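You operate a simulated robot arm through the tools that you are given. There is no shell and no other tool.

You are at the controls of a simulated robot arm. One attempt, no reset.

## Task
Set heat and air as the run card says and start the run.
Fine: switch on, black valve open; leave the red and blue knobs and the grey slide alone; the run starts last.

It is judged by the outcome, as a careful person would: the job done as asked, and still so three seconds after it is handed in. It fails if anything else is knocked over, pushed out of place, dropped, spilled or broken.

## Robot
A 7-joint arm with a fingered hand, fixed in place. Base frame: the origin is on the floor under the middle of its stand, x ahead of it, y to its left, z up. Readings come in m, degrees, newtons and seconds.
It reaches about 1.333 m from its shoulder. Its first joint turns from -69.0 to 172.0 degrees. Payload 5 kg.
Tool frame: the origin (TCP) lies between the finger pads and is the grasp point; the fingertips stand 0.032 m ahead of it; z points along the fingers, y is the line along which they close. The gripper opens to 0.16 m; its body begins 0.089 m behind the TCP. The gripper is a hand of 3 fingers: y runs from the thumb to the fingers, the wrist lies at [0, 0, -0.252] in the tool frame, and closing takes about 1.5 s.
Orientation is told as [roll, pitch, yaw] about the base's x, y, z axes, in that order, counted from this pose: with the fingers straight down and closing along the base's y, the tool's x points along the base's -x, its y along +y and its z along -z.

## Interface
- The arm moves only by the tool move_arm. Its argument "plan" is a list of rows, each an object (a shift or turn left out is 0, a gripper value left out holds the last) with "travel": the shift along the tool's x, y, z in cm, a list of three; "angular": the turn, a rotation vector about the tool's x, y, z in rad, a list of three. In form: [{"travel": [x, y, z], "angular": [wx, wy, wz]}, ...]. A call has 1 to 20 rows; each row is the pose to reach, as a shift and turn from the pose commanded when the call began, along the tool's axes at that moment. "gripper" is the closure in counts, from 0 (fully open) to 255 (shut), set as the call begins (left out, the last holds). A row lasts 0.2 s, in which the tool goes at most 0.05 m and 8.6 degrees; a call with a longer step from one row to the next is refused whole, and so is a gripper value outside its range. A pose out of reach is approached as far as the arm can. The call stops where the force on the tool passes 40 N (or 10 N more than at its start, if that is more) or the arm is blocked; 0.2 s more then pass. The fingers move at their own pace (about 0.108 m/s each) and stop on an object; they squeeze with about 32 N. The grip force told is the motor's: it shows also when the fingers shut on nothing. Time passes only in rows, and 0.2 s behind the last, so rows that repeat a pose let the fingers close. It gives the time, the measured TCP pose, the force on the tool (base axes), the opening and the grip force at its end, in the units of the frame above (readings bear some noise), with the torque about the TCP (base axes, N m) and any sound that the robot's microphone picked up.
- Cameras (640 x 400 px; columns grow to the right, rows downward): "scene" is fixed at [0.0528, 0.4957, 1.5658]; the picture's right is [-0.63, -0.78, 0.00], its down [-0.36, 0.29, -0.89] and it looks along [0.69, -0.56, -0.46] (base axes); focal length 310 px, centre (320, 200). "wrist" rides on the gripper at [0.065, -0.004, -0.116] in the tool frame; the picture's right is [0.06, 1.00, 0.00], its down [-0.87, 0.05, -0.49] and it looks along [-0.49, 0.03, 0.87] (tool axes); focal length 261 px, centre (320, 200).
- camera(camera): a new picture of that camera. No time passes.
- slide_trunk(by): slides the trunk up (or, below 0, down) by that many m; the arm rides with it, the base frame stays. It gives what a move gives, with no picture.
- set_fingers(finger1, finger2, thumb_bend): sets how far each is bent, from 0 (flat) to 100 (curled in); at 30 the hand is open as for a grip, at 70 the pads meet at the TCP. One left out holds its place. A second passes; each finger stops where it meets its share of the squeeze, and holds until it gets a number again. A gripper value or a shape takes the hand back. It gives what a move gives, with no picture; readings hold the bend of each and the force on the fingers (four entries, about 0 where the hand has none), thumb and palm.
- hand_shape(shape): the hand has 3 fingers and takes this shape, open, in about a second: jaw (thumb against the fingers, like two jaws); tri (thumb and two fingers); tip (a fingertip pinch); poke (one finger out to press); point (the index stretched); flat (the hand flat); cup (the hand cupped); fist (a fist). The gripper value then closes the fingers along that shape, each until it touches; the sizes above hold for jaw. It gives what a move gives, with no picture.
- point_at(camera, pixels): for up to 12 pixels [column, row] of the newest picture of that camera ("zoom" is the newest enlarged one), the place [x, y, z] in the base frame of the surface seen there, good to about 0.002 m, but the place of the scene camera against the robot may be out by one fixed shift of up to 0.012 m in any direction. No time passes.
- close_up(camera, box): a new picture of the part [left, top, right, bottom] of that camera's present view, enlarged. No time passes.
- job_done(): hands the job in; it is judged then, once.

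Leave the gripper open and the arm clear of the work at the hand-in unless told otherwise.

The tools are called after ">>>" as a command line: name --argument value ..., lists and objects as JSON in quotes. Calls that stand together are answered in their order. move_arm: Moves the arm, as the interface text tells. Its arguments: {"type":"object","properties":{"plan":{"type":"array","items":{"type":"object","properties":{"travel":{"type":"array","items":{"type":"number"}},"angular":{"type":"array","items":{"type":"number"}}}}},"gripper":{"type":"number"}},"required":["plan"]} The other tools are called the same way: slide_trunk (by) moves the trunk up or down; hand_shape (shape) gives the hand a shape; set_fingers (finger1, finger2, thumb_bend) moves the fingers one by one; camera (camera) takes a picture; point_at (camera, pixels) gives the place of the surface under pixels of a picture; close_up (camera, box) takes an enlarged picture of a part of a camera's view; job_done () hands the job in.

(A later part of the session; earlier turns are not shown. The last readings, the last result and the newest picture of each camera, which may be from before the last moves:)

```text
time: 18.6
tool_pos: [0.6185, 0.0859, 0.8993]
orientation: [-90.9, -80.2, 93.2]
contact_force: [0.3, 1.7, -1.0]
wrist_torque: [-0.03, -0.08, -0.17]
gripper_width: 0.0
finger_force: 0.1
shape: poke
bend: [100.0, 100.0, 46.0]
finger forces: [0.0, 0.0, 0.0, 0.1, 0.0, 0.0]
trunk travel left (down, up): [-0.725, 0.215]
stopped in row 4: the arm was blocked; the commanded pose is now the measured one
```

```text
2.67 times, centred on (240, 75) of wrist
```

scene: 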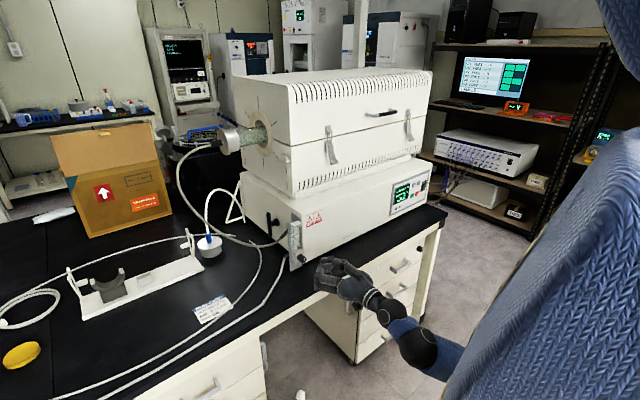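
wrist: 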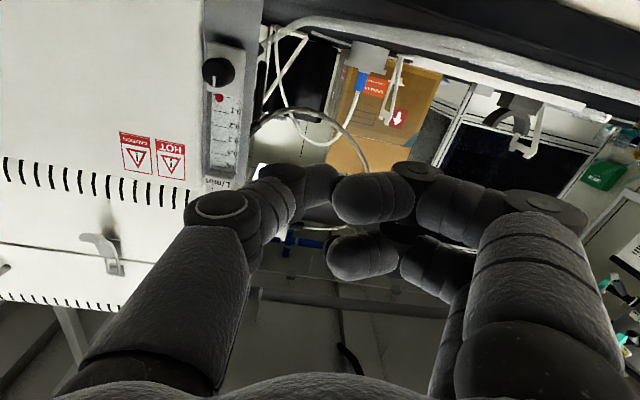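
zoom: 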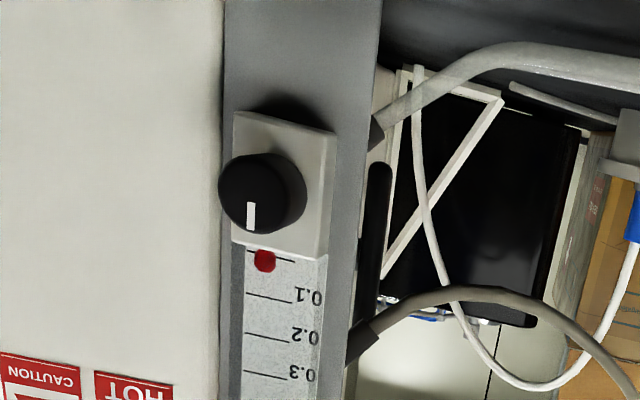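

The arm hit a joint limit on that slide and sagged: it's now at z 0.899, rolled about 10°. Nothing was touched. I'll go back toward the earlier pose at y≈0, z≈0.95 and straighten the roll.

>>> move_arm --plan '[{"travel": [-0.8, -2.4, -0.1], "angular": [0, 0, 0.04]}, {"travel": [-1.7, -4.8, -0.2], "angular": [0, 0, 0.08]}, {"travel": [-2.6, -7.2, -0.3], "angular": [0, 0, 0.12]}, {"travel": [-3.4, -9.7, -0.35], "angular": [0, 0, 0.171]}]'

>>> camera --camera "scene"

```text
time: 19.6
tool_pos: [0.6134, 0.0008, 0.9544]
orientation: [94.2, -89.0, -92.1]
contact_force: [-0.3, -0.5, -0.2]
wrist_torque: [-0.02, 0.02, 0.01]
gripper_width: 0.0
finger_force: 0.1
shape: poke
bend: [100.0, 100.0, 46.0]
finger forces: [0.0, 0.1, 0.0, 0.0, 0.0, 0.0]
trunk travel left (down, up): [-0.725, 0.215]
```

```text
taken
```

scene: 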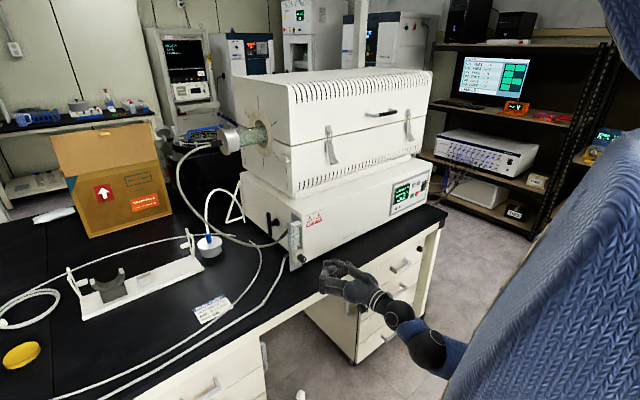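

The arm is back at (0.613, 0.001, 0.954) with only small tilts. I'll test the air knob first: if the ball responds, the shut-off lever is already open. I'm setting the jaw shape, half closed, and lowering to knob height while still in front of the bench edge.

>>> hand_shape --shape "jaw"

>>> move_arm --plan '[{"travel": [2, -0.4, 1.5], "angular": [0.01, 0, -0.005]}, {"travel": [4, -0.8, 3], "angular": [0.02, 0, -0.01]}, {"travel": [6, -1.2, 4.5], "angular": [0.03, 0, -0.015]}, {"travel": [8, -1.56, 5.95], "angular": [0.037, 0, -0.0175]}, {"travel": [8, -1.56, 5.95], "angular": [0.037, 0, -0.0175]}]' --gripper 135

>>> camera --camera "wrist"

>>> camera --camera "scene"

```text
time: 20.5
tool_pos: [0.6137, 0.0001, 0.9533]
orientation: [94.6, -89.1, -92.7]
contact_force: [0.2, 1.0, 0.2]
wrist_torque: [0.0, 0.02, -0.01]
gripper_width: 0.1601
finger_force: 0.2
shape: jaw
bend: [30.0, 30.0, 30.0]
finger forces: [0.0, 0.0, 0.0, 0.0, 0.0, 0.0]
trunk travel left (down, up): [-0.725, 0.215]
```

```text
time: 21.7
tool_pos: [0.675, -0.0124, 0.8737]
orientation: [-128.0, -90.0, 127.8]
contact_force: [0.1, -0.6, -0.9]
wrist_torque: [-0.02, 0.01, 0.02]
gripper_width: 0.076
finger_force: 0.0
shape: jaw
bend: [73.0, 73.0, 70.0]
finger forces: [0.0, 0.1, 0.0, 0.0, 0.1, 0.1]
trunk travel left (down, up): [-0.725, 0.215]
```

```text
taken
```

wrist: 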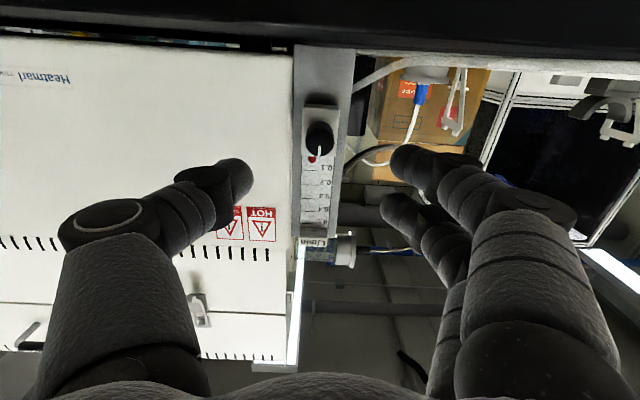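

```text
taken
```

scene: 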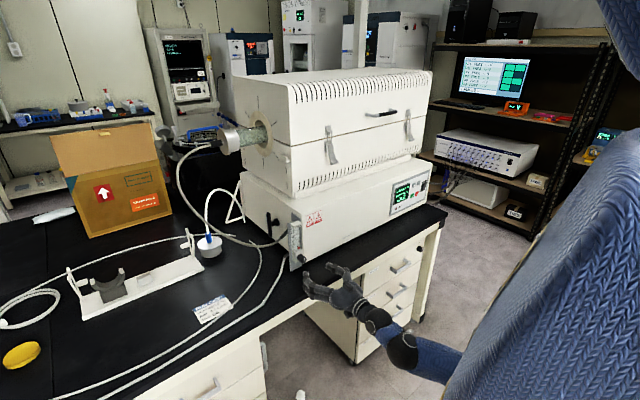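

The knob appears at (320,139), roughly centred between thumb and fingers. I'll measure the knob and the fingertips.

>>> close_up --camera "wrist" --box '[180, 90, 460, 265]'

>>> point_at --camera "wrist" --pixels '[[320, 137], [320, 130], [308, 138], [331, 138], [318, 152], [310, 116], [240, 180], [245, 170], [400, 158], [395, 205], [325, 180], [340, 120]]'

```text
2.29 times, centred on (320, 178) of wrist
```

zoom: 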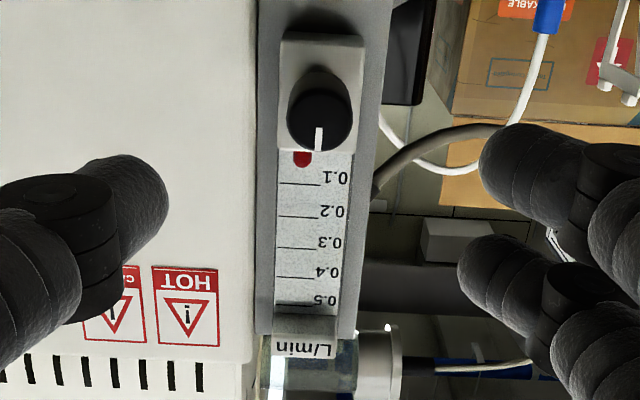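

```text
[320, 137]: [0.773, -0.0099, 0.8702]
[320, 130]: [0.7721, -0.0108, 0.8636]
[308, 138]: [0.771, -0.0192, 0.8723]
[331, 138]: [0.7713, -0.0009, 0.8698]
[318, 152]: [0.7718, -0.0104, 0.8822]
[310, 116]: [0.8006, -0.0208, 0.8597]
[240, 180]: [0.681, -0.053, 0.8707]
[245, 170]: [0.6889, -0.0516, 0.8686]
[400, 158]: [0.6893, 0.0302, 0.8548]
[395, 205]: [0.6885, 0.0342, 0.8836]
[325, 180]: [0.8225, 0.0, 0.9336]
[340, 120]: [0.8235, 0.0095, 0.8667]
```

The knob is centred at (0.772, -0.010, 0.8745) and the grip midpoint agrees within 2 mm. I'll advance 8 cm so the fingertips overlap about 15 mm of the knob without reaching the block behind it.

>>> move_arm --plan '[{"travel": [0, 0.15, 2]}, {"travel": [0, 0.15, 4]}, {"travel": [0, 0.15, 6]}, {"travel": [0, 0.15, 7]}, {"travel": [0, 0.15, 8]}]'

>>> camera --camera "wrist"

>>> close_up --camera "scene" --box '[260, 200, 400, 310]'

```text
time: 22.9
tool_pos: [0.7554, -0.0089, 0.8724]
orientation: [-99.1, -89.8, 99.0]
contact_force: [0.6, 0.1, 0.0]
wrist_torque: [0.02, 0.01, 0.0]
gripper_width: 0.0758
finger_force: 0.1
shape: jaw
bend: [73.0, 73.0, 70.0]
finger forces: [0.0, 0.0, 0.0, 0.1, 0.0, 0.0]
trunk travel left (down, up): [-0.725, 0.215]
```

```text
taken
```

wrist: 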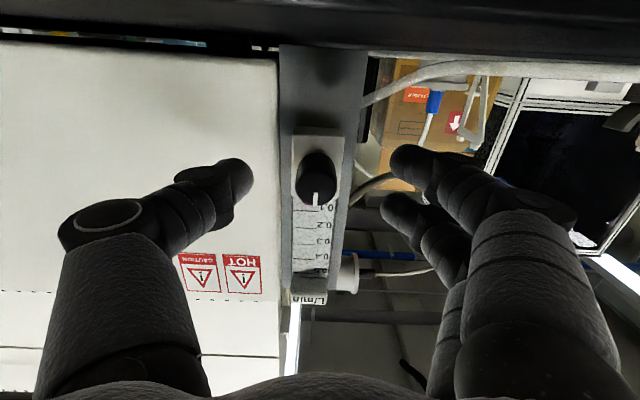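

```text
3.64 times, centred on (330, 255) of scene
```

zoom: 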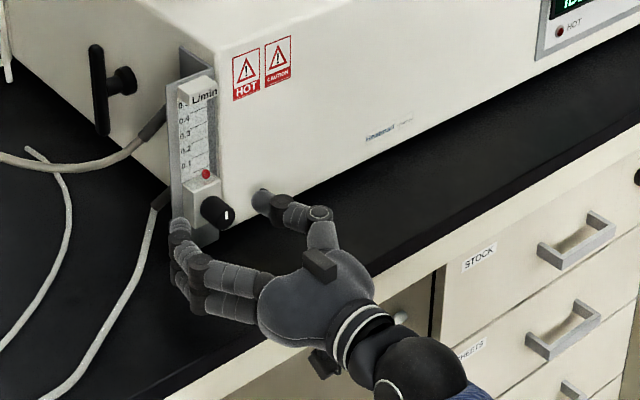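

Thumb and fingers now surround the knob without touching it. I'll close gently to grip it.

>>> move_arm --plan '[{"travel": [0, 0, 0]}, {"travel": [0, 0, 0]}, {"travel": [0, 0, 0]}, {"travel": [0, 0, 0]}, {"travel": [0, 0, 0]}, {"travel": [0, 0, 0]}]' --gripper 225

>>> close_up --camera "scene" --box '[260, 200, 400, 310]'

>>> camera --camera "wrist"

```text
time: 24.3
tool_pos: [0.7549, -0.0101, 0.8728]
orientation: [-127.1, -89.9, 126.8]
contact_force: [-0.3, -3.5, 0.7]
wrist_torque: [0.03, 0.03, -0.07]
gripper_width: 0.0205
finger_force: 0.1
shape: jaw
bend: [72.0, 72.0, 70.0]
finger forces: [0.0, 0.1, 0.0, 0.0, 3.4, 0.1]
trunk travel left (down, up): [-0.725, 0.215]
```

```text
3.64 times, centred on (330, 255) of scene
```

zoom: 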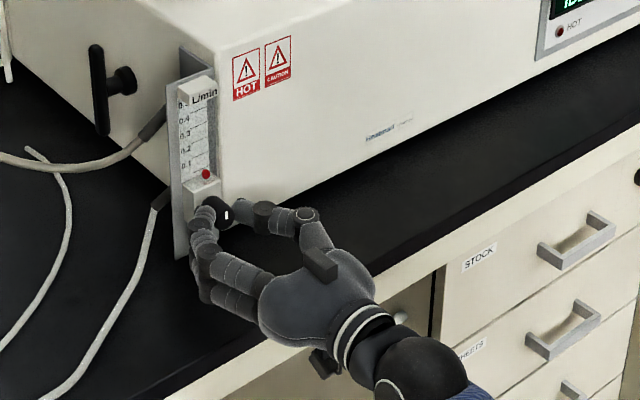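

```text
taken
```

wrist: 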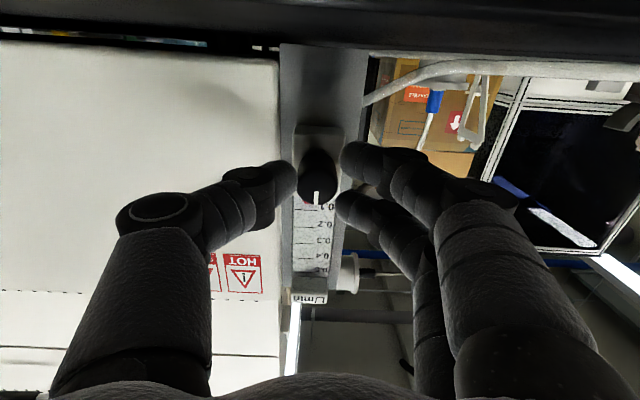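

The thumb is touching at 3.4 N but the two fingers aren't there yet. I'll shift the hand 2 mm to the right (−y) and close fully.

>>> move_arm --plan '[{"travel": [0, -0.2, 0]}, {"travel": [0, -0.2, 0]}, {"travel": [0, -0.2, 0]}, {"travel": [0, -0.2, 0]}]' --gripper 255

>>> camera --camera "wrist"

```text
time: 25.3
tool_pos: [0.7558, -0.0113, 0.8728]
orientation: [-101.9, -90.0, 101.6]
contact_force: [2.1, 3.1, -2.5]
wrist_torque: [0.04, 0.04, 0.17]
gripper_width: 0.0111
finger_force: 32.5
shape: jaw
bend: [70.0, 71.0, 70.0]
finger forces: [12.9, 16.1, 0.0, 0.0, 27.4, 0.1]
trunk travel left (down, up): [-0.725, 0.215]
```

```text
taken
```

wrist: 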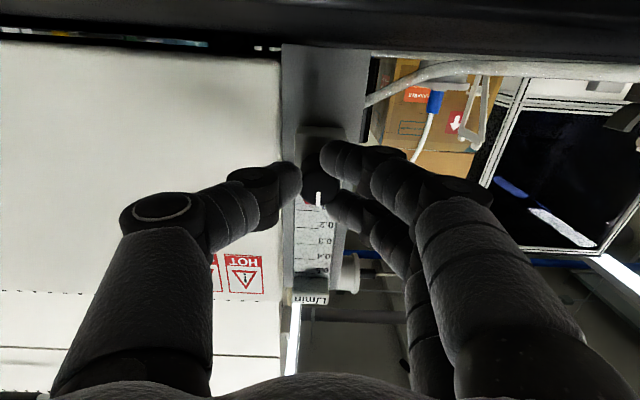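

The grip is firm: fingers 13 and 16 N, thumb 27 N. I'll turn the knob about 20° counter-clockwise (minus about tool z) and watch the torque, the mark and the ball.

>>> move_arm --plan '[{"angular": [0, 0, -0.09]}, {"angular": [0, 0, -0.18]}, {"angular": [0, 0, -0.27]}, {"angular": [0, 0, -0.35]}, {"angular": [0, 0, -0.35]}]'

>>> close_up --camera "scene" --box '[270, 200, 340, 280]'

>>> camera --camera "wrist"

```text
time: 26.5
tool_pos: [0.7556, -0.013, 0.8745]
orientation: [-90.2, -69.8, 90.1]
contact_force: [1.0, 5.0, 0.9]
wrist_torque: [0.72, 0.04, 0.1]
gripper_width: 0.0107
finger_force: 31.4
shape: jaw
bend: [70.0, 71.0, 70.0]
finger forces: [18.3, 37.9, 0.1, 0.0, 31.9, 0.1]
trunk travel left (down, up): [-0.725, 0.215]
```

```text
5.00 times, centred on (305, 240) of scene
```

zoom: 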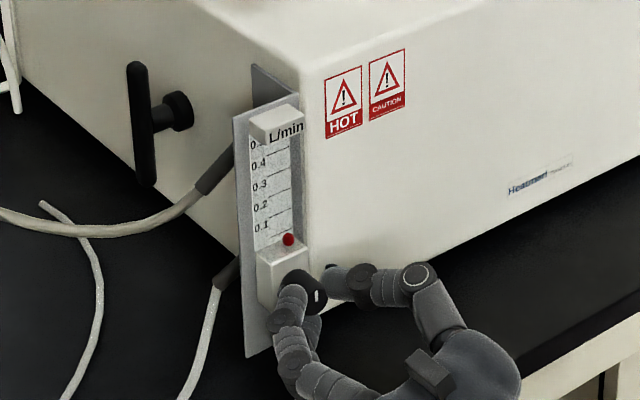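

```text
taken
```

wrist: 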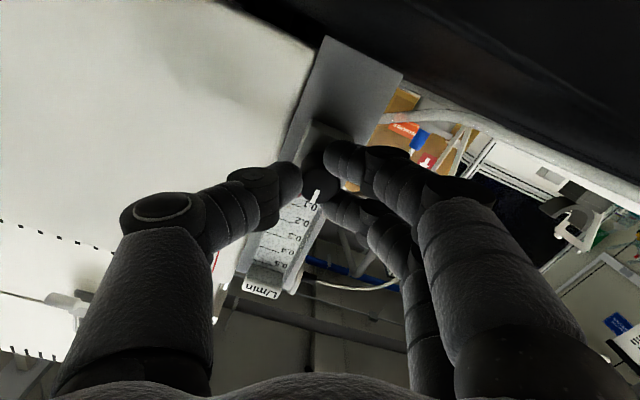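

The torque rose to 0.72 N·m and the white mark still lines up with the scale, so the hand slipped around the knob. It's at its stop in that direction, so opening must be clockwise. I'll turn back the other way by 20° and look.

>>> move_arm --plan '[{"angular": [0, 0, 0.09]}, {"angular": [0, 0, 0.18]}, {"angular": [0, 0, 0.27]}, {"angular": [0, 0, 0.35]}, {"angular": [0, 0, 0.35]}]'

>>> close_up --camera "scene" --box '[270, 200, 340, 280]'

>>> close_up --camera "wrist" --box '[240, 100, 400, 300]'

```text
time: 27.7
tool_pos: [0.7544, -0.0115, 0.8739]
orientation: [-145.7, -89.9, 145.5]
contact_force: [-2.1, 6.5, 0.4]
wrist_torque: [0.01, 0.05, 0.24]
gripper_width: 0.0108
finger_force: 32.8
shape: jaw
bend: [70.0, 71.0, 70.0]
finger forces: [26.3, 27.5, 0.1, 0.0, 27.6, 0.1]
trunk travel left (down, up): [-0.725, 0.215]
```

```text
5.00 times, centred on (305, 240) of scene
```

zoom: 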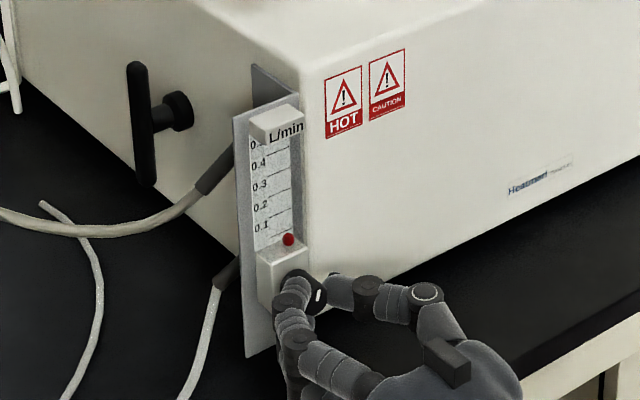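

```text
2.00 times, centred on (320, 200) of wrist
```

zoom: 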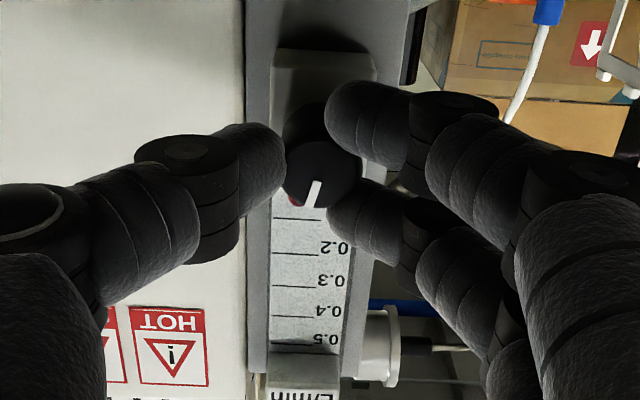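

The mark has now turned clockwise about 20°, but the ball is still on the 0 line. I'll turn another 35° clockwise.

>>> move_arm --plan '[{"angular": [0, 0, 0.1]}, {"angular": [0, 0, 0.2]}, {"angular": [0, 0, 0.3]}, {"angular": [0, 0, 0.4]}, {"angular": [0, 0, 0.5]}, {"angular": [0, 0, 0.6]}, {"angular": [0, 0, 0.6]}]'

>>> close_up --camera "scene" --box '[270, 200, 340, 280]'

>>> camera --camera "wrist"

```text
time: 29.3
tool_pos: [0.7566, -0.0126, 0.8742]
orientation: [90.1, -55.6, -90.2]
contact_force: [1.0, 7.8, 3.3]
wrist_torque: [0.0, -0.1, 0.29]
gripper_width: 0.0107
finger_force: 32.4
shape: jaw
bend: [70.0, 71.0, 70.0]
finger forces: [28.6, 27.0, 0.0, 0.1, 26.7, 0.0]
trunk travel left (down, up): [-0.725, 0.215]
```

```text
5.00 times, centred on (305, 240) of scene
```

zoom: 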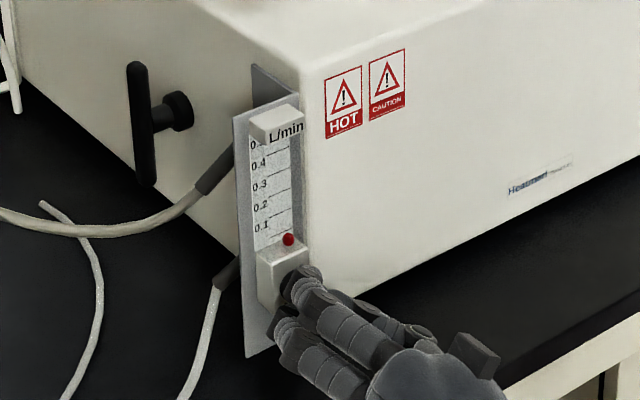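

```text
taken
```

wrist: 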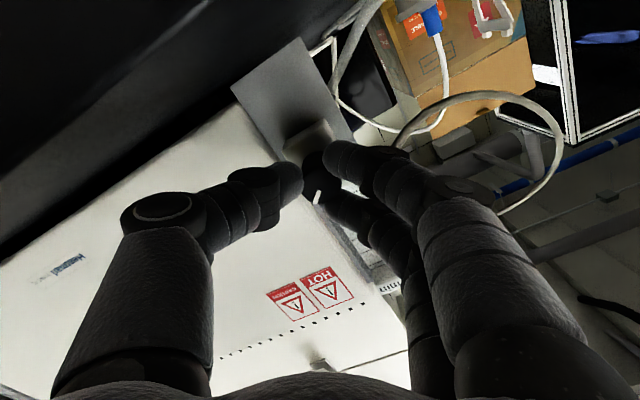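

The knob turns freely and is about 55° open now, but the ball hasn't moved. So the supply is shut, and the black lever on the side must be the closed valve. I'll release the knob, back off straight, then un-roll the hand.

>>> move_arm --plan '[{"travel": [0, 0, 0]}, {"travel": [0, 0, 0]}, {"travel": [0, 0, 0]}, {"travel": [0, 0, 0]}, {"travel": [0, 0, -2]}, {"travel": [0, 0, -4]}, {"travel": [0, 0, -6]}, {"travel": [0, 0, -8], "angular": [0, 0, -0.1]}, {"travel": [0, 0, -10], "angular": [0, 0, -0.22]}, {"travel": [0, 0, -11], "angular": [0, 0, -0.35]}, {"travel": [0, 0, -12], "angular": [0, 0, -0.48]}, {"travel": [0, 0, -12], "angular": [0, 0, -0.6]}]' --gripper 130

>>> camera --camera "wrist"

>>> camera --camera "scene"

```text
time: 31.9
tool_pos: [0.6353, -0.0127, 0.8727]
orientation: [-106.8, -89.8, 106.7]
contact_force: [-0.3, 0.1, 0.6]
wrist_torque: [0.03, -0.01, -0.04]
gripper_width: 0.0777
finger_force: 0.1
shape: jaw
bend: [73.0, 73.0, 70.0]
finger forces: [0.0, 0.1, 0.1, 0.0, 0.0, 0.0]
trunk travel left (down, up): [-0.725, 0.215]
```

```text
taken
```

wrist: 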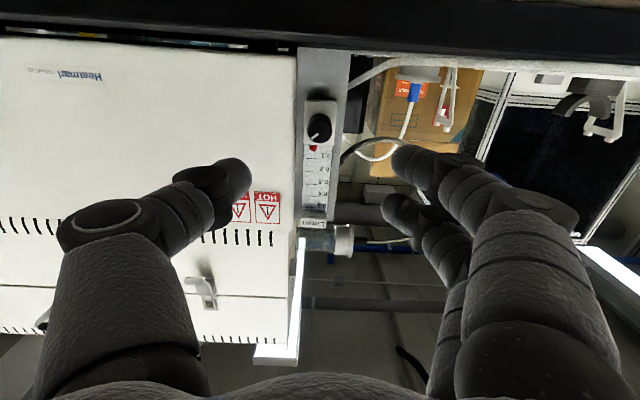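

```text
taken
```

scene: 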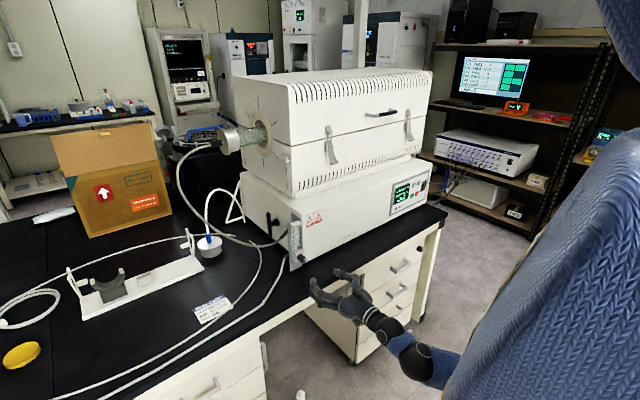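

The hand is released and clear at x 0.635. I'll check the knob's mark and the ball.

>>> close_up --camera "wrist" --box '[280, 80, 360, 240]'

>>> close_up --camera "scene" --box '[284, 216, 316, 272]'

```text
2.50 times, centred on (320, 160) of wrist
```

zoom: 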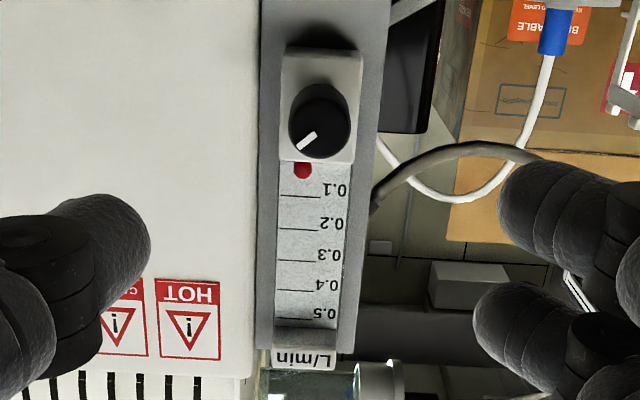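

```text
7.14 times, centred on (300, 244) of scene
```

zoom: 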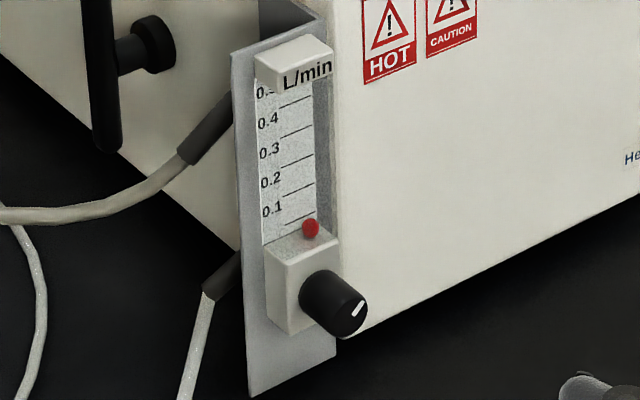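

The mark sits about 55° clockwise and the ball is at 0, as expected with the supply shut. Next I'll raise the hand, tilt it 45° down-forward, curl the two fingers and leave only the thumb straight as a prod.

>>> move_arm --plan '[{"travel": [-4, 0, 0], "angular": [0, 0, 0]}, {"travel": [-8, 0, 0.5], "angular": [0, 0.1, 0]}, {"travel": [-12, 0, 1.5], "angular": [0, 0.2, 0]}, {"travel": [-16, 0, 2.5], "angular": [0, 0.32, 0]}, {"travel": [-20, 0, 3.5], "angular": [0, 0.44, 0]}, {"travel": [-24, 0, 5], "angular": [0, 0.56, 0]}, {"travel": [-28, 0, 6.5], "angular": [0, 0.68, 0]}, {"travel": [-30, 0, 6.5], "angular": [0, 0.785, 0]}]'

>>> set_fingers --finger1 100 --finger2 100 --thumb_bend 30

>>> camera --camera "wrist"

>>> camera --camera "scene"

```text
time: 33.0
tool_pos: [0.6523, -0.091, 0.9816]
orientation: [-37.1, -62.0, 36.0]
contact_force: [1.0, -2.2, -0.1]
wrist_torque: [0.07, 0.03, 0.2]
gripper_width: 0.0783
finger_force: 0.1
shape: jaw
bend: [73.0, 73.0, 70.0]
finger forces: [0.0, 0.0, 0.1, 0.1, 0.1, 0.0]
out of reach, approached as far as the arm can: row 5
trunk travel left (down, up): [-0.725, 0.215]
stopped in row 5: the arm was blocked; the commanded pose is now the measured one
```

```text
time: 34.0
tool_pos: [0.652, -0.0831, 0.9863]
orientation: [-38.0, -62.0, 36.8]
contact_force: [-0.1, 0.5, 0.3]
wrist_torque: [0.02, 0.0, -0.01]
gripper_width: 0.074
finger_force: 0.0
shape: fingers
bend: [100.0, 100.0, 30.0]
finger forces: [0.1, 0.0, 0.0, 0.1, 0.0, 0.0]
trunk travel left (down, up): [-0.725, 0.215]
```

```text
taken
```

wrist: 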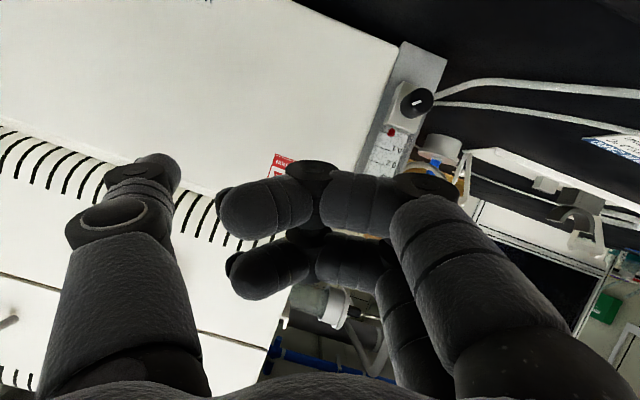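

```text
taken
```

scene: 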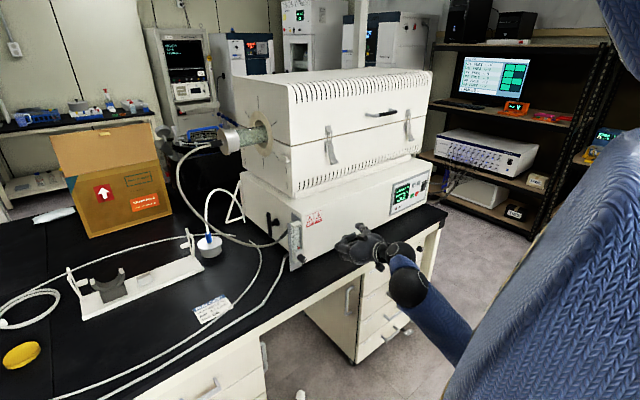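

The arm hit a joint limit again while pitching so close to the body. To pick a better route I need to know where the forearm and elbow are, so I'll measure points on the arm in the scene picture.

>>> point_at --camera "scene" --pixels '[[370, 250], [395, 255], [407, 288], [430, 310], [455, 335], [465, 350], [500, 330], [560, 250], [600, 170], [620, 30], [480, 390], [625, 120]]'

```text
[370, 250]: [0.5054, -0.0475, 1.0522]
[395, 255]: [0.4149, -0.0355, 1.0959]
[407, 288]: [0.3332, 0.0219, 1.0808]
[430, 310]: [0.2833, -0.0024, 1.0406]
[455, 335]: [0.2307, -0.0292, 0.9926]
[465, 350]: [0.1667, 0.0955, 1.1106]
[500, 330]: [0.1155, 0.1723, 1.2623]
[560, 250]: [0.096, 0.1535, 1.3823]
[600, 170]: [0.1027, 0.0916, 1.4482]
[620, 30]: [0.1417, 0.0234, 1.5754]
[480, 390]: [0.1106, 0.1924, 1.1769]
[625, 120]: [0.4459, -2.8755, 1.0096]
```

The elbow has folded low, around z≈0.95, which explains the limit. I'll go back to the right, toward the starting region at (0.70, -0.35, 1.15), re-levelling to a clean 45° down tilt.

>>> move_arm --plan '[{"travel": [-1.1, -3.8, 0.05], "angular": [-0.0165, 0.049, 0.033]}, {"travel": [-2.2, -7.6, 0.1], "angular": [-0.033, 0.098, 0.0665]}, {"travel": [-3.3, -11.4, 0.15], "angular": [-0.0495, 0.147, 0.1]}, {"travel": [-4.4, -15.2, 0.2], "angular": [-0.066, 0.196, 0.133]}, {"travel": [-5.5, -19.1, 0.25], "angular": [-0.0825, 0.244, 0.166]}, {"travel": [-6.6, -22.9, 0.3], "angular": [-0.099, 0.293, 0.2]}, {"travel": [-7.7, -26.7, 0.35], "angular": [-0.1155, 0.342, 0.233]}, {"travel": [-8.8, -30.5, 0.4], "angular": [-0.132, 0.391, 0.266]}]'

>>> camera --camera "scene"

```text
time: 36.0
tool_pos: [0.7096, -0.2401, 1.1266]
orientation: [12.7, -48.5, -2.9]
contact_force: [0.1, -0.5, 0.8]
wrist_torque: [0.01, -0.02, 0.0]
gripper_width: 0.0743
finger_force: 0.2
shape: fingers
bend: [100.0, 100.0, 30.0]
finger forces: [0.1, 0.1, 0.0, 0.0, 0.0, 0.0]
out of reach, approached as far as the arm can: row 2, 3, 4, 5, 6, 7, 8
trunk travel left (down, up): [-0.725, 0.215]
stopped in row 8: the arm was blocked; the commanded pose is now the measured one
```

```text
taken
```

scene: 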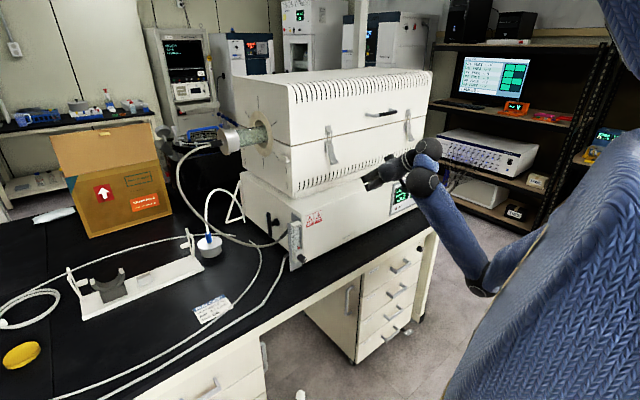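

The elbow is now visible low, at about pixel (488,280). I'll measure it to understand the arm's configuration.

>>> point_at --camera "scene" --pixels '[[430, 150], [428, 180], [445, 210], [470, 250], [480, 280], [500, 275], [520, 255], [535, 240], [545, 260], [610, 60], [620, 20], [590, 180]]'

>>> camera --camera "wrist"

```text
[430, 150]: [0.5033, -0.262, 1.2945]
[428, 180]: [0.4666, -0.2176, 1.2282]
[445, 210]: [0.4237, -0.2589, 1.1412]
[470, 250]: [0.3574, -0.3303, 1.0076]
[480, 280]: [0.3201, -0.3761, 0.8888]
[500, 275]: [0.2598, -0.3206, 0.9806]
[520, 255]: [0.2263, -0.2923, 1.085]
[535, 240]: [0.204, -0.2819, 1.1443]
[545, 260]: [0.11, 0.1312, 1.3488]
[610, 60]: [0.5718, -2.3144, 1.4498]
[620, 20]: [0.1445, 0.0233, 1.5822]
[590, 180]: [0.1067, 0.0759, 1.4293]
```

```text
taken
```

wrist: 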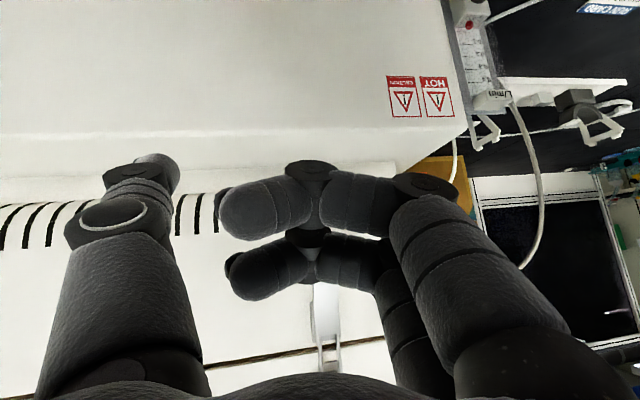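

The elbow sits at about (0.30, -0.38, 0.87), below the hand, while at the start it was above. I'll retrace to the earlier right-hand pose (0.638, -0.694, 1.127) and then reverse my first move. That should bring the elbow back up so the hand can point down properly.

>>> move_arm --plan '[{"travel": [0.3, -4, -1.24], "angular": [0.015, -0.065, -0.009]}, {"travel": [0.6, -8, -2.5], "angular": [0.03, -0.13, -0.018]}, {"travel": [0.9, -12, -3.7], "angular": [0.045, -0.196, -0.027]}, {"travel": [1.2, -16, -5], "angular": [0.06, -0.261, -0.036]}, {"travel": [1.45, -20, -6.2], "angular": [0.074, -0.326, -0.045]}, {"travel": [1.75, -24, -7.5], "angular": [0.089, -0.391, -0.054]}, {"travel": [2.05, -28, -8.7], "angular": [0.104, -0.457, -0.063]}, {"travel": [2.3, -32, -10], "angular": [0.119, -0.522, -0.072]}, {"travel": [2.6, -36, -11.2], "angular": [0.134, -0.587, -0.081]}, {"travel": [2.9, -40, -12.5], "angular": [0.149, -0.652, -0.09]}, {"travel": [3.2, -43.8, -13.65], "angular": [0.1635, -0.7177, -0.0988]}]'

>>> camera --camera "scene"

```text
time: 38.6
tool_pos: [0.6515, -0.7161, 0.9812]
orientation: [-16.3, -63.1, 19.5]
contact_force: [-0.2, -0.4, 0.1]
wrist_torque: [-0.03, 0.02, 0.0]
gripper_width: 0.0747
finger_force: 0.0
shape: fingers
bend: [100.0, 100.0, 30.0]
finger forces: [0.0, 0.0, 0.0, 0.1, 0.0, 0.0]
out of reach, approached as far as the arm can: row 6, 7, 8, 9, 10, 11
trunk travel left (down, up): [-0.725, 0.215]
stopped in row 11: the arm was blocked; the commanded pose is now the measured one
```

```text
taken
```

scene: 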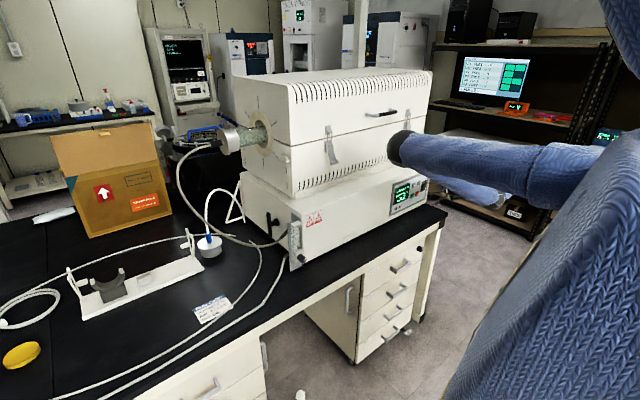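

The elbow swung around to the front-left side at pixel (398,150). I'll check how close it is to the furnace before moving anything.

>>> point_at --camera "scene" --pixels '[[395, 148], [408, 138], [400, 165], [450, 145], [450, 185], [500, 160], [480, 190], [505, 200], [560, 160], [590, 180], [620, 30], [430, 170]]'

>>> camera --camera "wrist"

```text
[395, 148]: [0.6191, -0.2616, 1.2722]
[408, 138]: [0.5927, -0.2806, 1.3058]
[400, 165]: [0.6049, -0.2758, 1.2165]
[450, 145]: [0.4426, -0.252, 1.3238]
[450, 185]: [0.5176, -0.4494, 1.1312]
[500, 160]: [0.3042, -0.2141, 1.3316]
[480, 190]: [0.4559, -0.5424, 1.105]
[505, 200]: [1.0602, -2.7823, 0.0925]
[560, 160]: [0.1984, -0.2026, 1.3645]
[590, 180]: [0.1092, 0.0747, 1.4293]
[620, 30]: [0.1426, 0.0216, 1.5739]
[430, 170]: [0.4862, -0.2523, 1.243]
```

```text
taken
```

wrist: 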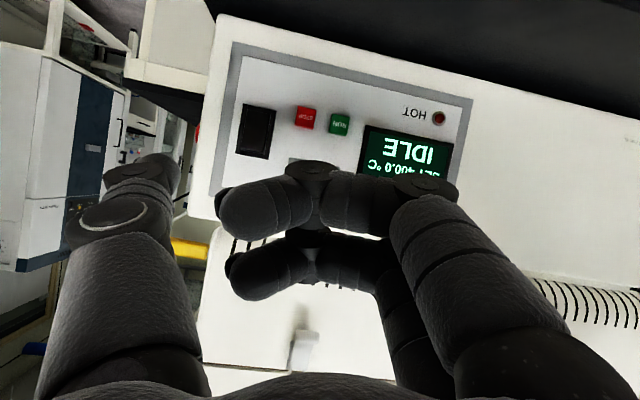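

The elbow is now at about (0.58, -0.30, 1.26), well clear of the furnace. I'll continue toward the starting pose, with the hand pointing down at about (0.70, -0.40, 1.22).

>>> move_arm --plan '[{"travel": [-2.35, 2.3, -0.44], "angular": [-0.0055, 0.093, 0.012]}, {"travel": [-4.7, 4.6, -0.88], "angular": [-0.011, 0.187, 0.0245]}, {"travel": [-7.05, 6.95, -1.3], "angular": [-0.0165, 0.28, 0.037]}, {"travel": [-9.4, 9.3, -1.8], "angular": [-0.022, 0.374, 0.049]}, {"travel": [-11.75, 11.6, -2.2], "angular": [-0.0275, 0.467, 0.061]}, {"travel": [-14.1, 13.9, -2.65], "angular": [-0.033, 0.56, 0.0735]}, {"travel": [-16.45, 16.2, -3.1], "angular": [-0.0385, 0.654, 0.086]}, {"travel": [-18.8, 18.5, -3.5], "angular": [-0.044, 0.747, 0.098]}, {"travel": [-21.15, 20.8, -4], "angular": [-0.0495, 0.84, 0.11]}, {"travel": [-23.5, 23.1, -4.4], "angular": [-0.055, 0.934, 0.1225]}, {"travel": [-25.85, 25.5, -4.85], "angular": [-0.0605, 1.027, 0.135]}, {"travel": [-28.2, 27.8, -5.3], "angular": [-0.066, 1.121, 0.147]}]'

>>> camera --camera "scene"

```text
time: 41.2
tool_pos: [0.7024, -0.4825, 0.9837]
orientation: [-3.4, -30.1, 4.1]
contact_force: [-0.4, 0.1, -0.6]
wrist_torque: [0.03, -0.03, 0.03]
gripper_width: 0.0745
finger_force: 0.1
shape: fingers
bend: [100.0, 100.0, 30.0]
finger forces: [0.0, 0.0, 0.0, 0.1, 0.0, 0.1]
out of reach, approached as far as the arm can: row 4, 5, 6, 7, 8, 9, 10, 11, 12
trunk travel left (down, up): [-0.725, 0.215]
```

```text
taken
```

scene: 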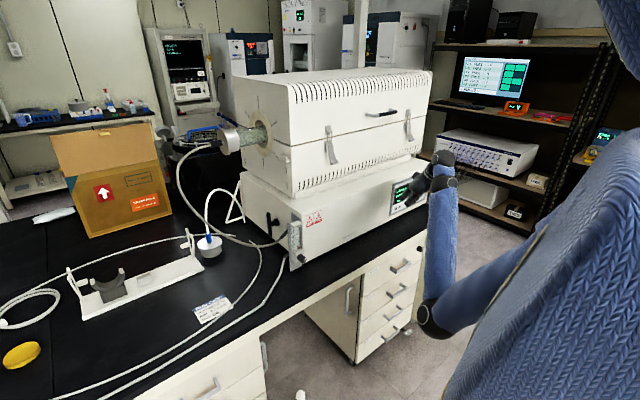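

The elbow dropped low again, at pixel (430,320), and the downward pose wasn't fully reached. Raising the trunk lifts the shoulder above the hand, which makes downward pointing easier. The hand is clear in front of the furnace, so it can ride up safely.

>>> slide_trunk --by 0.2

>>> camera --camera "scene"

```text
time: 43.4
tool_pos: [0.7024, -0.4828, 1.183]
orientation: [-3.5, -30.0, 4.2]
contact_force: [1.0, 0.7, -0.2]
wrist_torque: [0.0, -0.02, -0.02]
gripper_width: 0.074
finger_force: 0.0
shape: fingers
bend: [100.0, 100.0, 30.0]
finger forces: [0.0, 0.1, 0.0, 0.0, 0.1, 0.0]
trunk travel left (down, up): [-0.925, 0.015]
```

```text
taken
```

scene: 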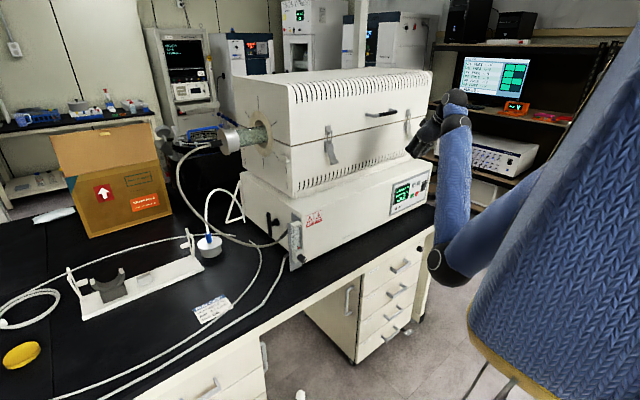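

I'll send a zero-shift row to see whether the commanded pose matches the measured one.

>>> move_arm --plan '[{"travel": [0, 0, 0]}]'

```text
time: 43.8
tool_pos: [0.7026, -0.4815, 1.1831]
orientation: [-3.6, -30.0, 4.2]
contact_force: [0.5, -0.1, 0.5]
wrist_torque: [-0.02, 0.01, 0.0]
gripper_width: 0.0742
finger_force: 0.1
shape: fingers
bend: [100.0, 100.0, 30.0]
finger forces: [0.1, 0.1, 0.0, 0.0, 0.1, 0.0]
trunk travel left (down, up): [-0.925, 0.015]
```

Commanded matches measured. Now I'll try sliding left (+y) 40 cm at this height, about z 1.18 and x 0.70, well in front of the furnace.

>>> move_arm --plan '[{"travel": [0, 4, 0]}, {"travel": [0, 8, 0]}, {"travel": [0, 12, 0]}, {"travel": [0, 16, 0]}, {"travel": [0, 20, 0]}, {"travel": [0, 24, 0]}, {"travel": [0, 28, 0]}, {"travel": [0, 32, 0]}, {"travel": [0, 36, 0]}, {"travel": [0, 40, 0]}]'

>>> camera --camera "scene"

```text
time: 46.0
tool_pos: [0.6851, -0.0832, 1.1597]
orientation: [-3.6, -30.0, 4.1]
contact_force: [-0.2, -0.8, 0.1]
wrist_torque: [-0.03, 0.02, -0.02]
gripper_width: 0.0742
finger_force: 0.0
shape: fingers
bend: [100.0, 100.0, 30.0]
finger forces: [0.0, 0.0, 0.1, 0.0, 0.1, 0.0]
trunk travel left (down, up): [-0.925, 0.015]
```

```text
taken
```

scene: 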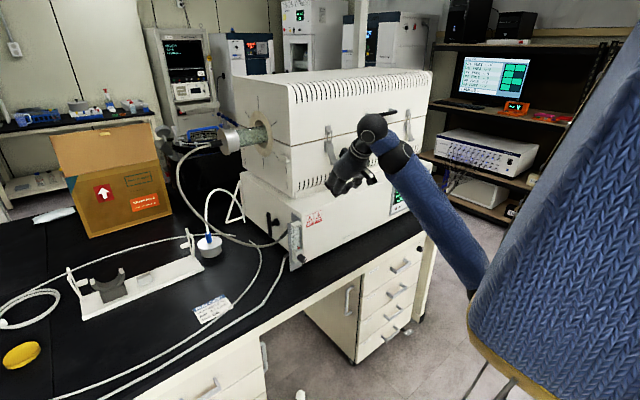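

That went smoothly. I'll continue to y≈+0.10, rising slightly, and square the hand up to a 40° forward tilt.

>>> move_arm --plan '[{"travel": [-1.2, 3.5, -0.4], "angular": [-0.004, -0.035, 0.013]}, {"travel": [-2.5, 7, -0.9], "angular": [-0.008, -0.07, 0.027]}, {"travel": [-3.7, 10.5, -1.3], "angular": [-0.012, -0.105, 0.04]}, {"travel": [-4.9, 14, -1.7], "angular": [-0.016, -0.14, 0.053]}, {"travel": [-6.16, 17.6, -2.17], "angular": [-0.0206, -0.175, 0.0665]}]'

>>> camera --camera "scene"

>>> camera --camera "wrist"

```text
time: 47.2
tool_pos: [0.7236, 0.0974, 1.2002]
orientation: [0.2, -40.2, -0.1]
contact_force: [0.0, -0.6, 0.2]
wrist_torque: [0.0, 0.02, -0.04]
gripper_width: 0.0745
finger_force: 0.0
shape: fingers
bend: [100.0, 100.0, 30.0]
finger forces: [0.0, 0.0, 0.0, 0.0, 0.0, 0.0]
trunk travel left (down, up): [-0.925, 0.015]
```

```text
taken
```

scene: 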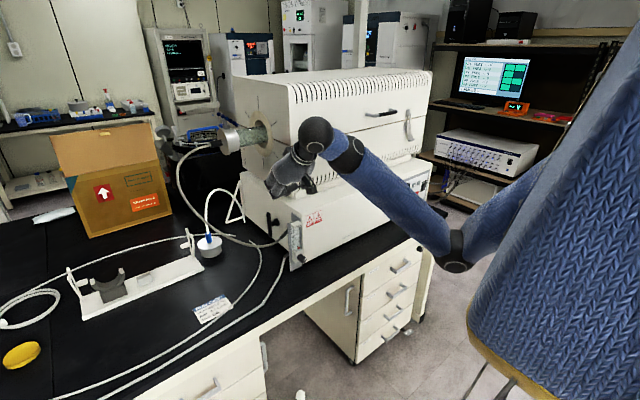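

```text
taken
```

wrist: 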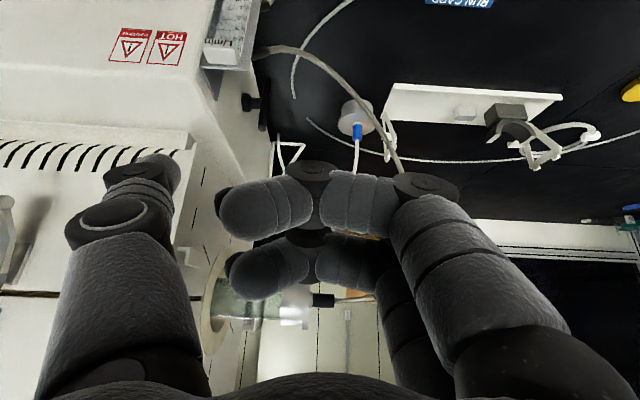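

The hand is at (0.724, 0.097, 1.200) with a 40° tilt. The lever shows in the wrist view around (258,100). I'll zoom in and measure it.

>>> close_up --camera "wrist" --box '[190, 0, 350, 160]'

```text
2.50 times, centred on (270, 80) of wrist
```

zoom: 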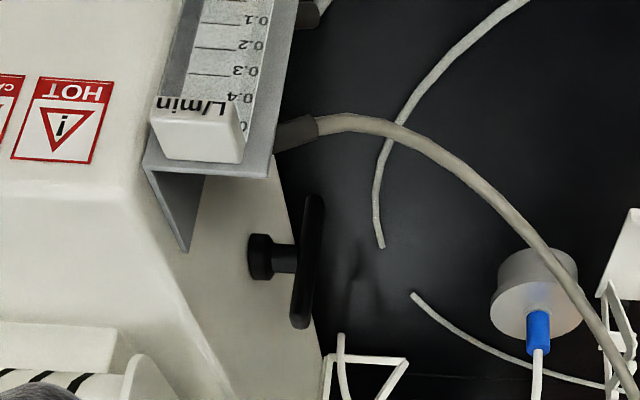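

>>> point_at --camera "zoom" --pixels '[[299, 318], [303, 300], [308, 260], [312, 220], [314, 200], [285, 258], [262, 255], [235, 300], [300, 130], [350, 120], [215, 165], [265, 165]]'

```text
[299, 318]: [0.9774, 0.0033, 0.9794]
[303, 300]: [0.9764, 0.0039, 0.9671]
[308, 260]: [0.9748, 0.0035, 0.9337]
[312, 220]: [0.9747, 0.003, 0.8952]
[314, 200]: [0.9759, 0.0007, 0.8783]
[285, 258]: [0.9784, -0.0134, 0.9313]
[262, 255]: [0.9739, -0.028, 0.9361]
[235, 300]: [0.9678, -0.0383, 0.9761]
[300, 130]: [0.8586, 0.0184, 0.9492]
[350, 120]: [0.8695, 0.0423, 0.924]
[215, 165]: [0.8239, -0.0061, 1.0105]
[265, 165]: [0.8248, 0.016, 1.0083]
```

Lever: front surface x≈0.976, y≈0.002, z 0.875–0.981, pivot z≈0.93. Now I'll measure the straight thumb's tip.

>>> close_up --camera "wrist" --box '[40, 130, 240, 280]'

>>> point_at --camera "zoom" --pixels '[[375, 85], [420, 90], [440, 110], [350, 130], [400, 130], [430, 150], [240, 140], [300, 180], [560, 200], [590, 300], [200, 240], [330, 100]]'

```text
2.67 times, centred on (140, 205) of wrist
```

zoom: 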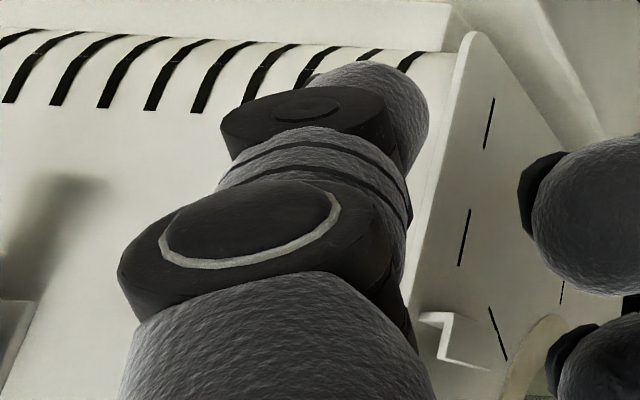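

```text
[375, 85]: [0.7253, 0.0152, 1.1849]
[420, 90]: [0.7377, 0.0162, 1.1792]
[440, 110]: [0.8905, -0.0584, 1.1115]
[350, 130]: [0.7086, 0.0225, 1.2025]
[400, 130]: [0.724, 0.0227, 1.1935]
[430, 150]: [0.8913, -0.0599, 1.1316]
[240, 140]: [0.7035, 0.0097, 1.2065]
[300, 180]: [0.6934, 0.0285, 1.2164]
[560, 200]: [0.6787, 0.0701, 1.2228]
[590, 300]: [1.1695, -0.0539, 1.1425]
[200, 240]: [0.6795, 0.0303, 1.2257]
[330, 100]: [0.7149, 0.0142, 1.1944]
```

The straight thumb tip is at tool (0, -0.081, ~0.022), radius about 11 mm. My plan is to bring it down behind the lever's upper end and push it forward along the arc about the pivot (0.982, 0.929). First I'll go to a safe point above and behind the lever.

>>> move_arm --plan '[{"travel": [-0.75, -0.25, 3.7]}, {"travel": [-1.5, -0.5, 7.4]}, {"travel": [-2.25, -0.7, 11]}, {"travel": [-3, -0.95, 14.7]}, {"travel": [-3.75, -1.2, 18.4]}, {"travel": [-4.5, -1.4, 22.1]}]'

>>> camera --camera "wrist"

>>> close_up --camera "scene" --box '[200, 120, 360, 280]'

```text
time: 48.6
tool_pos: [0.8992, 0.0823, 1.0612]
orientation: [0.1, -40.2, 0.0]
contact_force: [1.2, -0.7, 0.1]
wrist_torque: [0.03, 0.03, -0.03]
gripper_width: 0.0745
finger_force: 0.0
shape: fingers
bend: [100.0, 100.0, 30.0]
finger forces: [0.1, 0.0, 0.0, 0.0, 0.0, 0.0]
trunk travel left (down, up): [-0.925, 0.015]
```

```text
taken
```

wrist: 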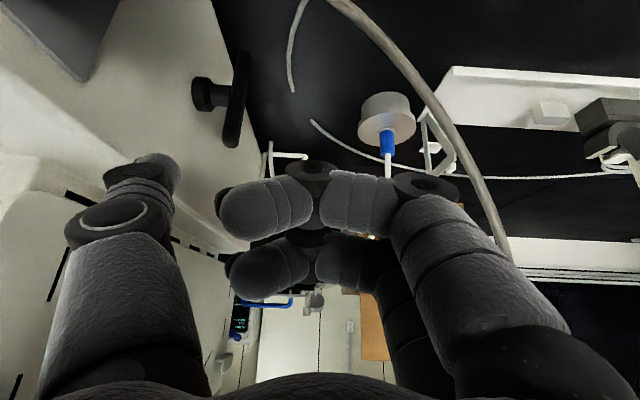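

```text
2.50 times, centred on (280, 200) of scene
```

zoom: 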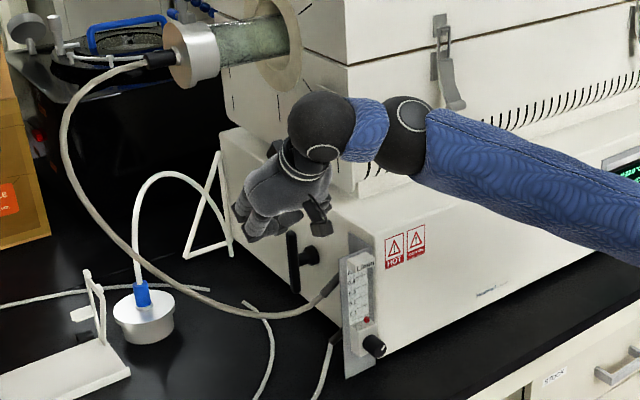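

The hand is just above and behind the lever, and the hose stays to the left of the fingers. I'll lower the thumb tip to sit about 1.4 cm behind the lever's upper end.

>>> move_arm --plan '[{"travel": [0.5, 0.05, 2]}, {"travel": [1, 0.1, 4]}, {"travel": [1.6, 0.1, 6]}, {"travel": [2.1, 0.1, 8.1]}]'

>>> camera --camera "wrist"

>>> close_up --camera "scene" --box '[220, 160, 340, 260]'

```text
time: 49.6
tool_pos: [0.9355, 0.0835, 0.9868]
orientation: [0.2, -40.2, -0.1]
contact_force: [0.3, -0.4, 0.0]
wrist_torque: [0.01, 0.01, -0.03]
gripper_width: 0.0742
finger_force: 0.2
shape: fingers
bend: [100.0, 100.0, 30.0]
finger forces: [0.0, 0.1, 0.0, 0.0, 0.0, 0.0]
trunk travel left (down, up): [-0.925, 0.015]
```

```text
taken
```

wrist: 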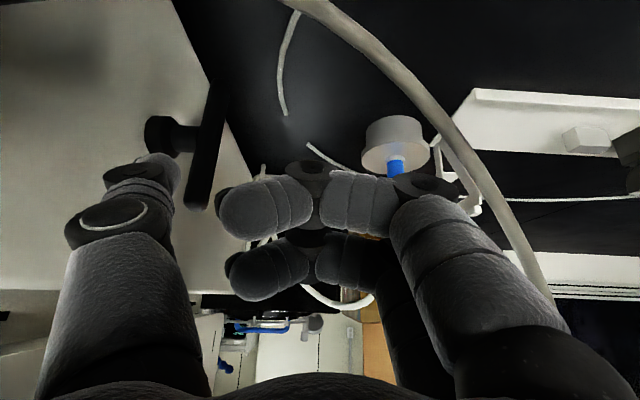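

```text
4.00 times, centred on (280, 210) of scene
```

zoom: 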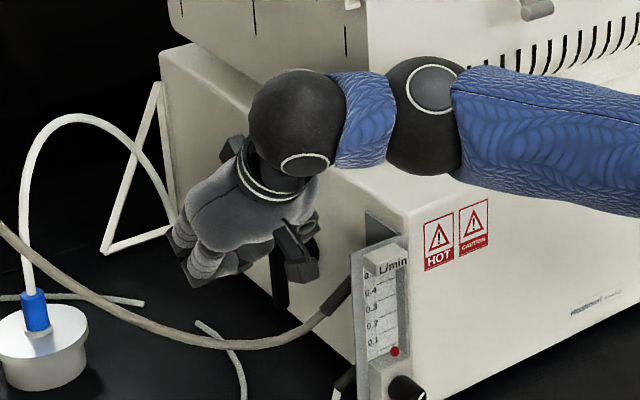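

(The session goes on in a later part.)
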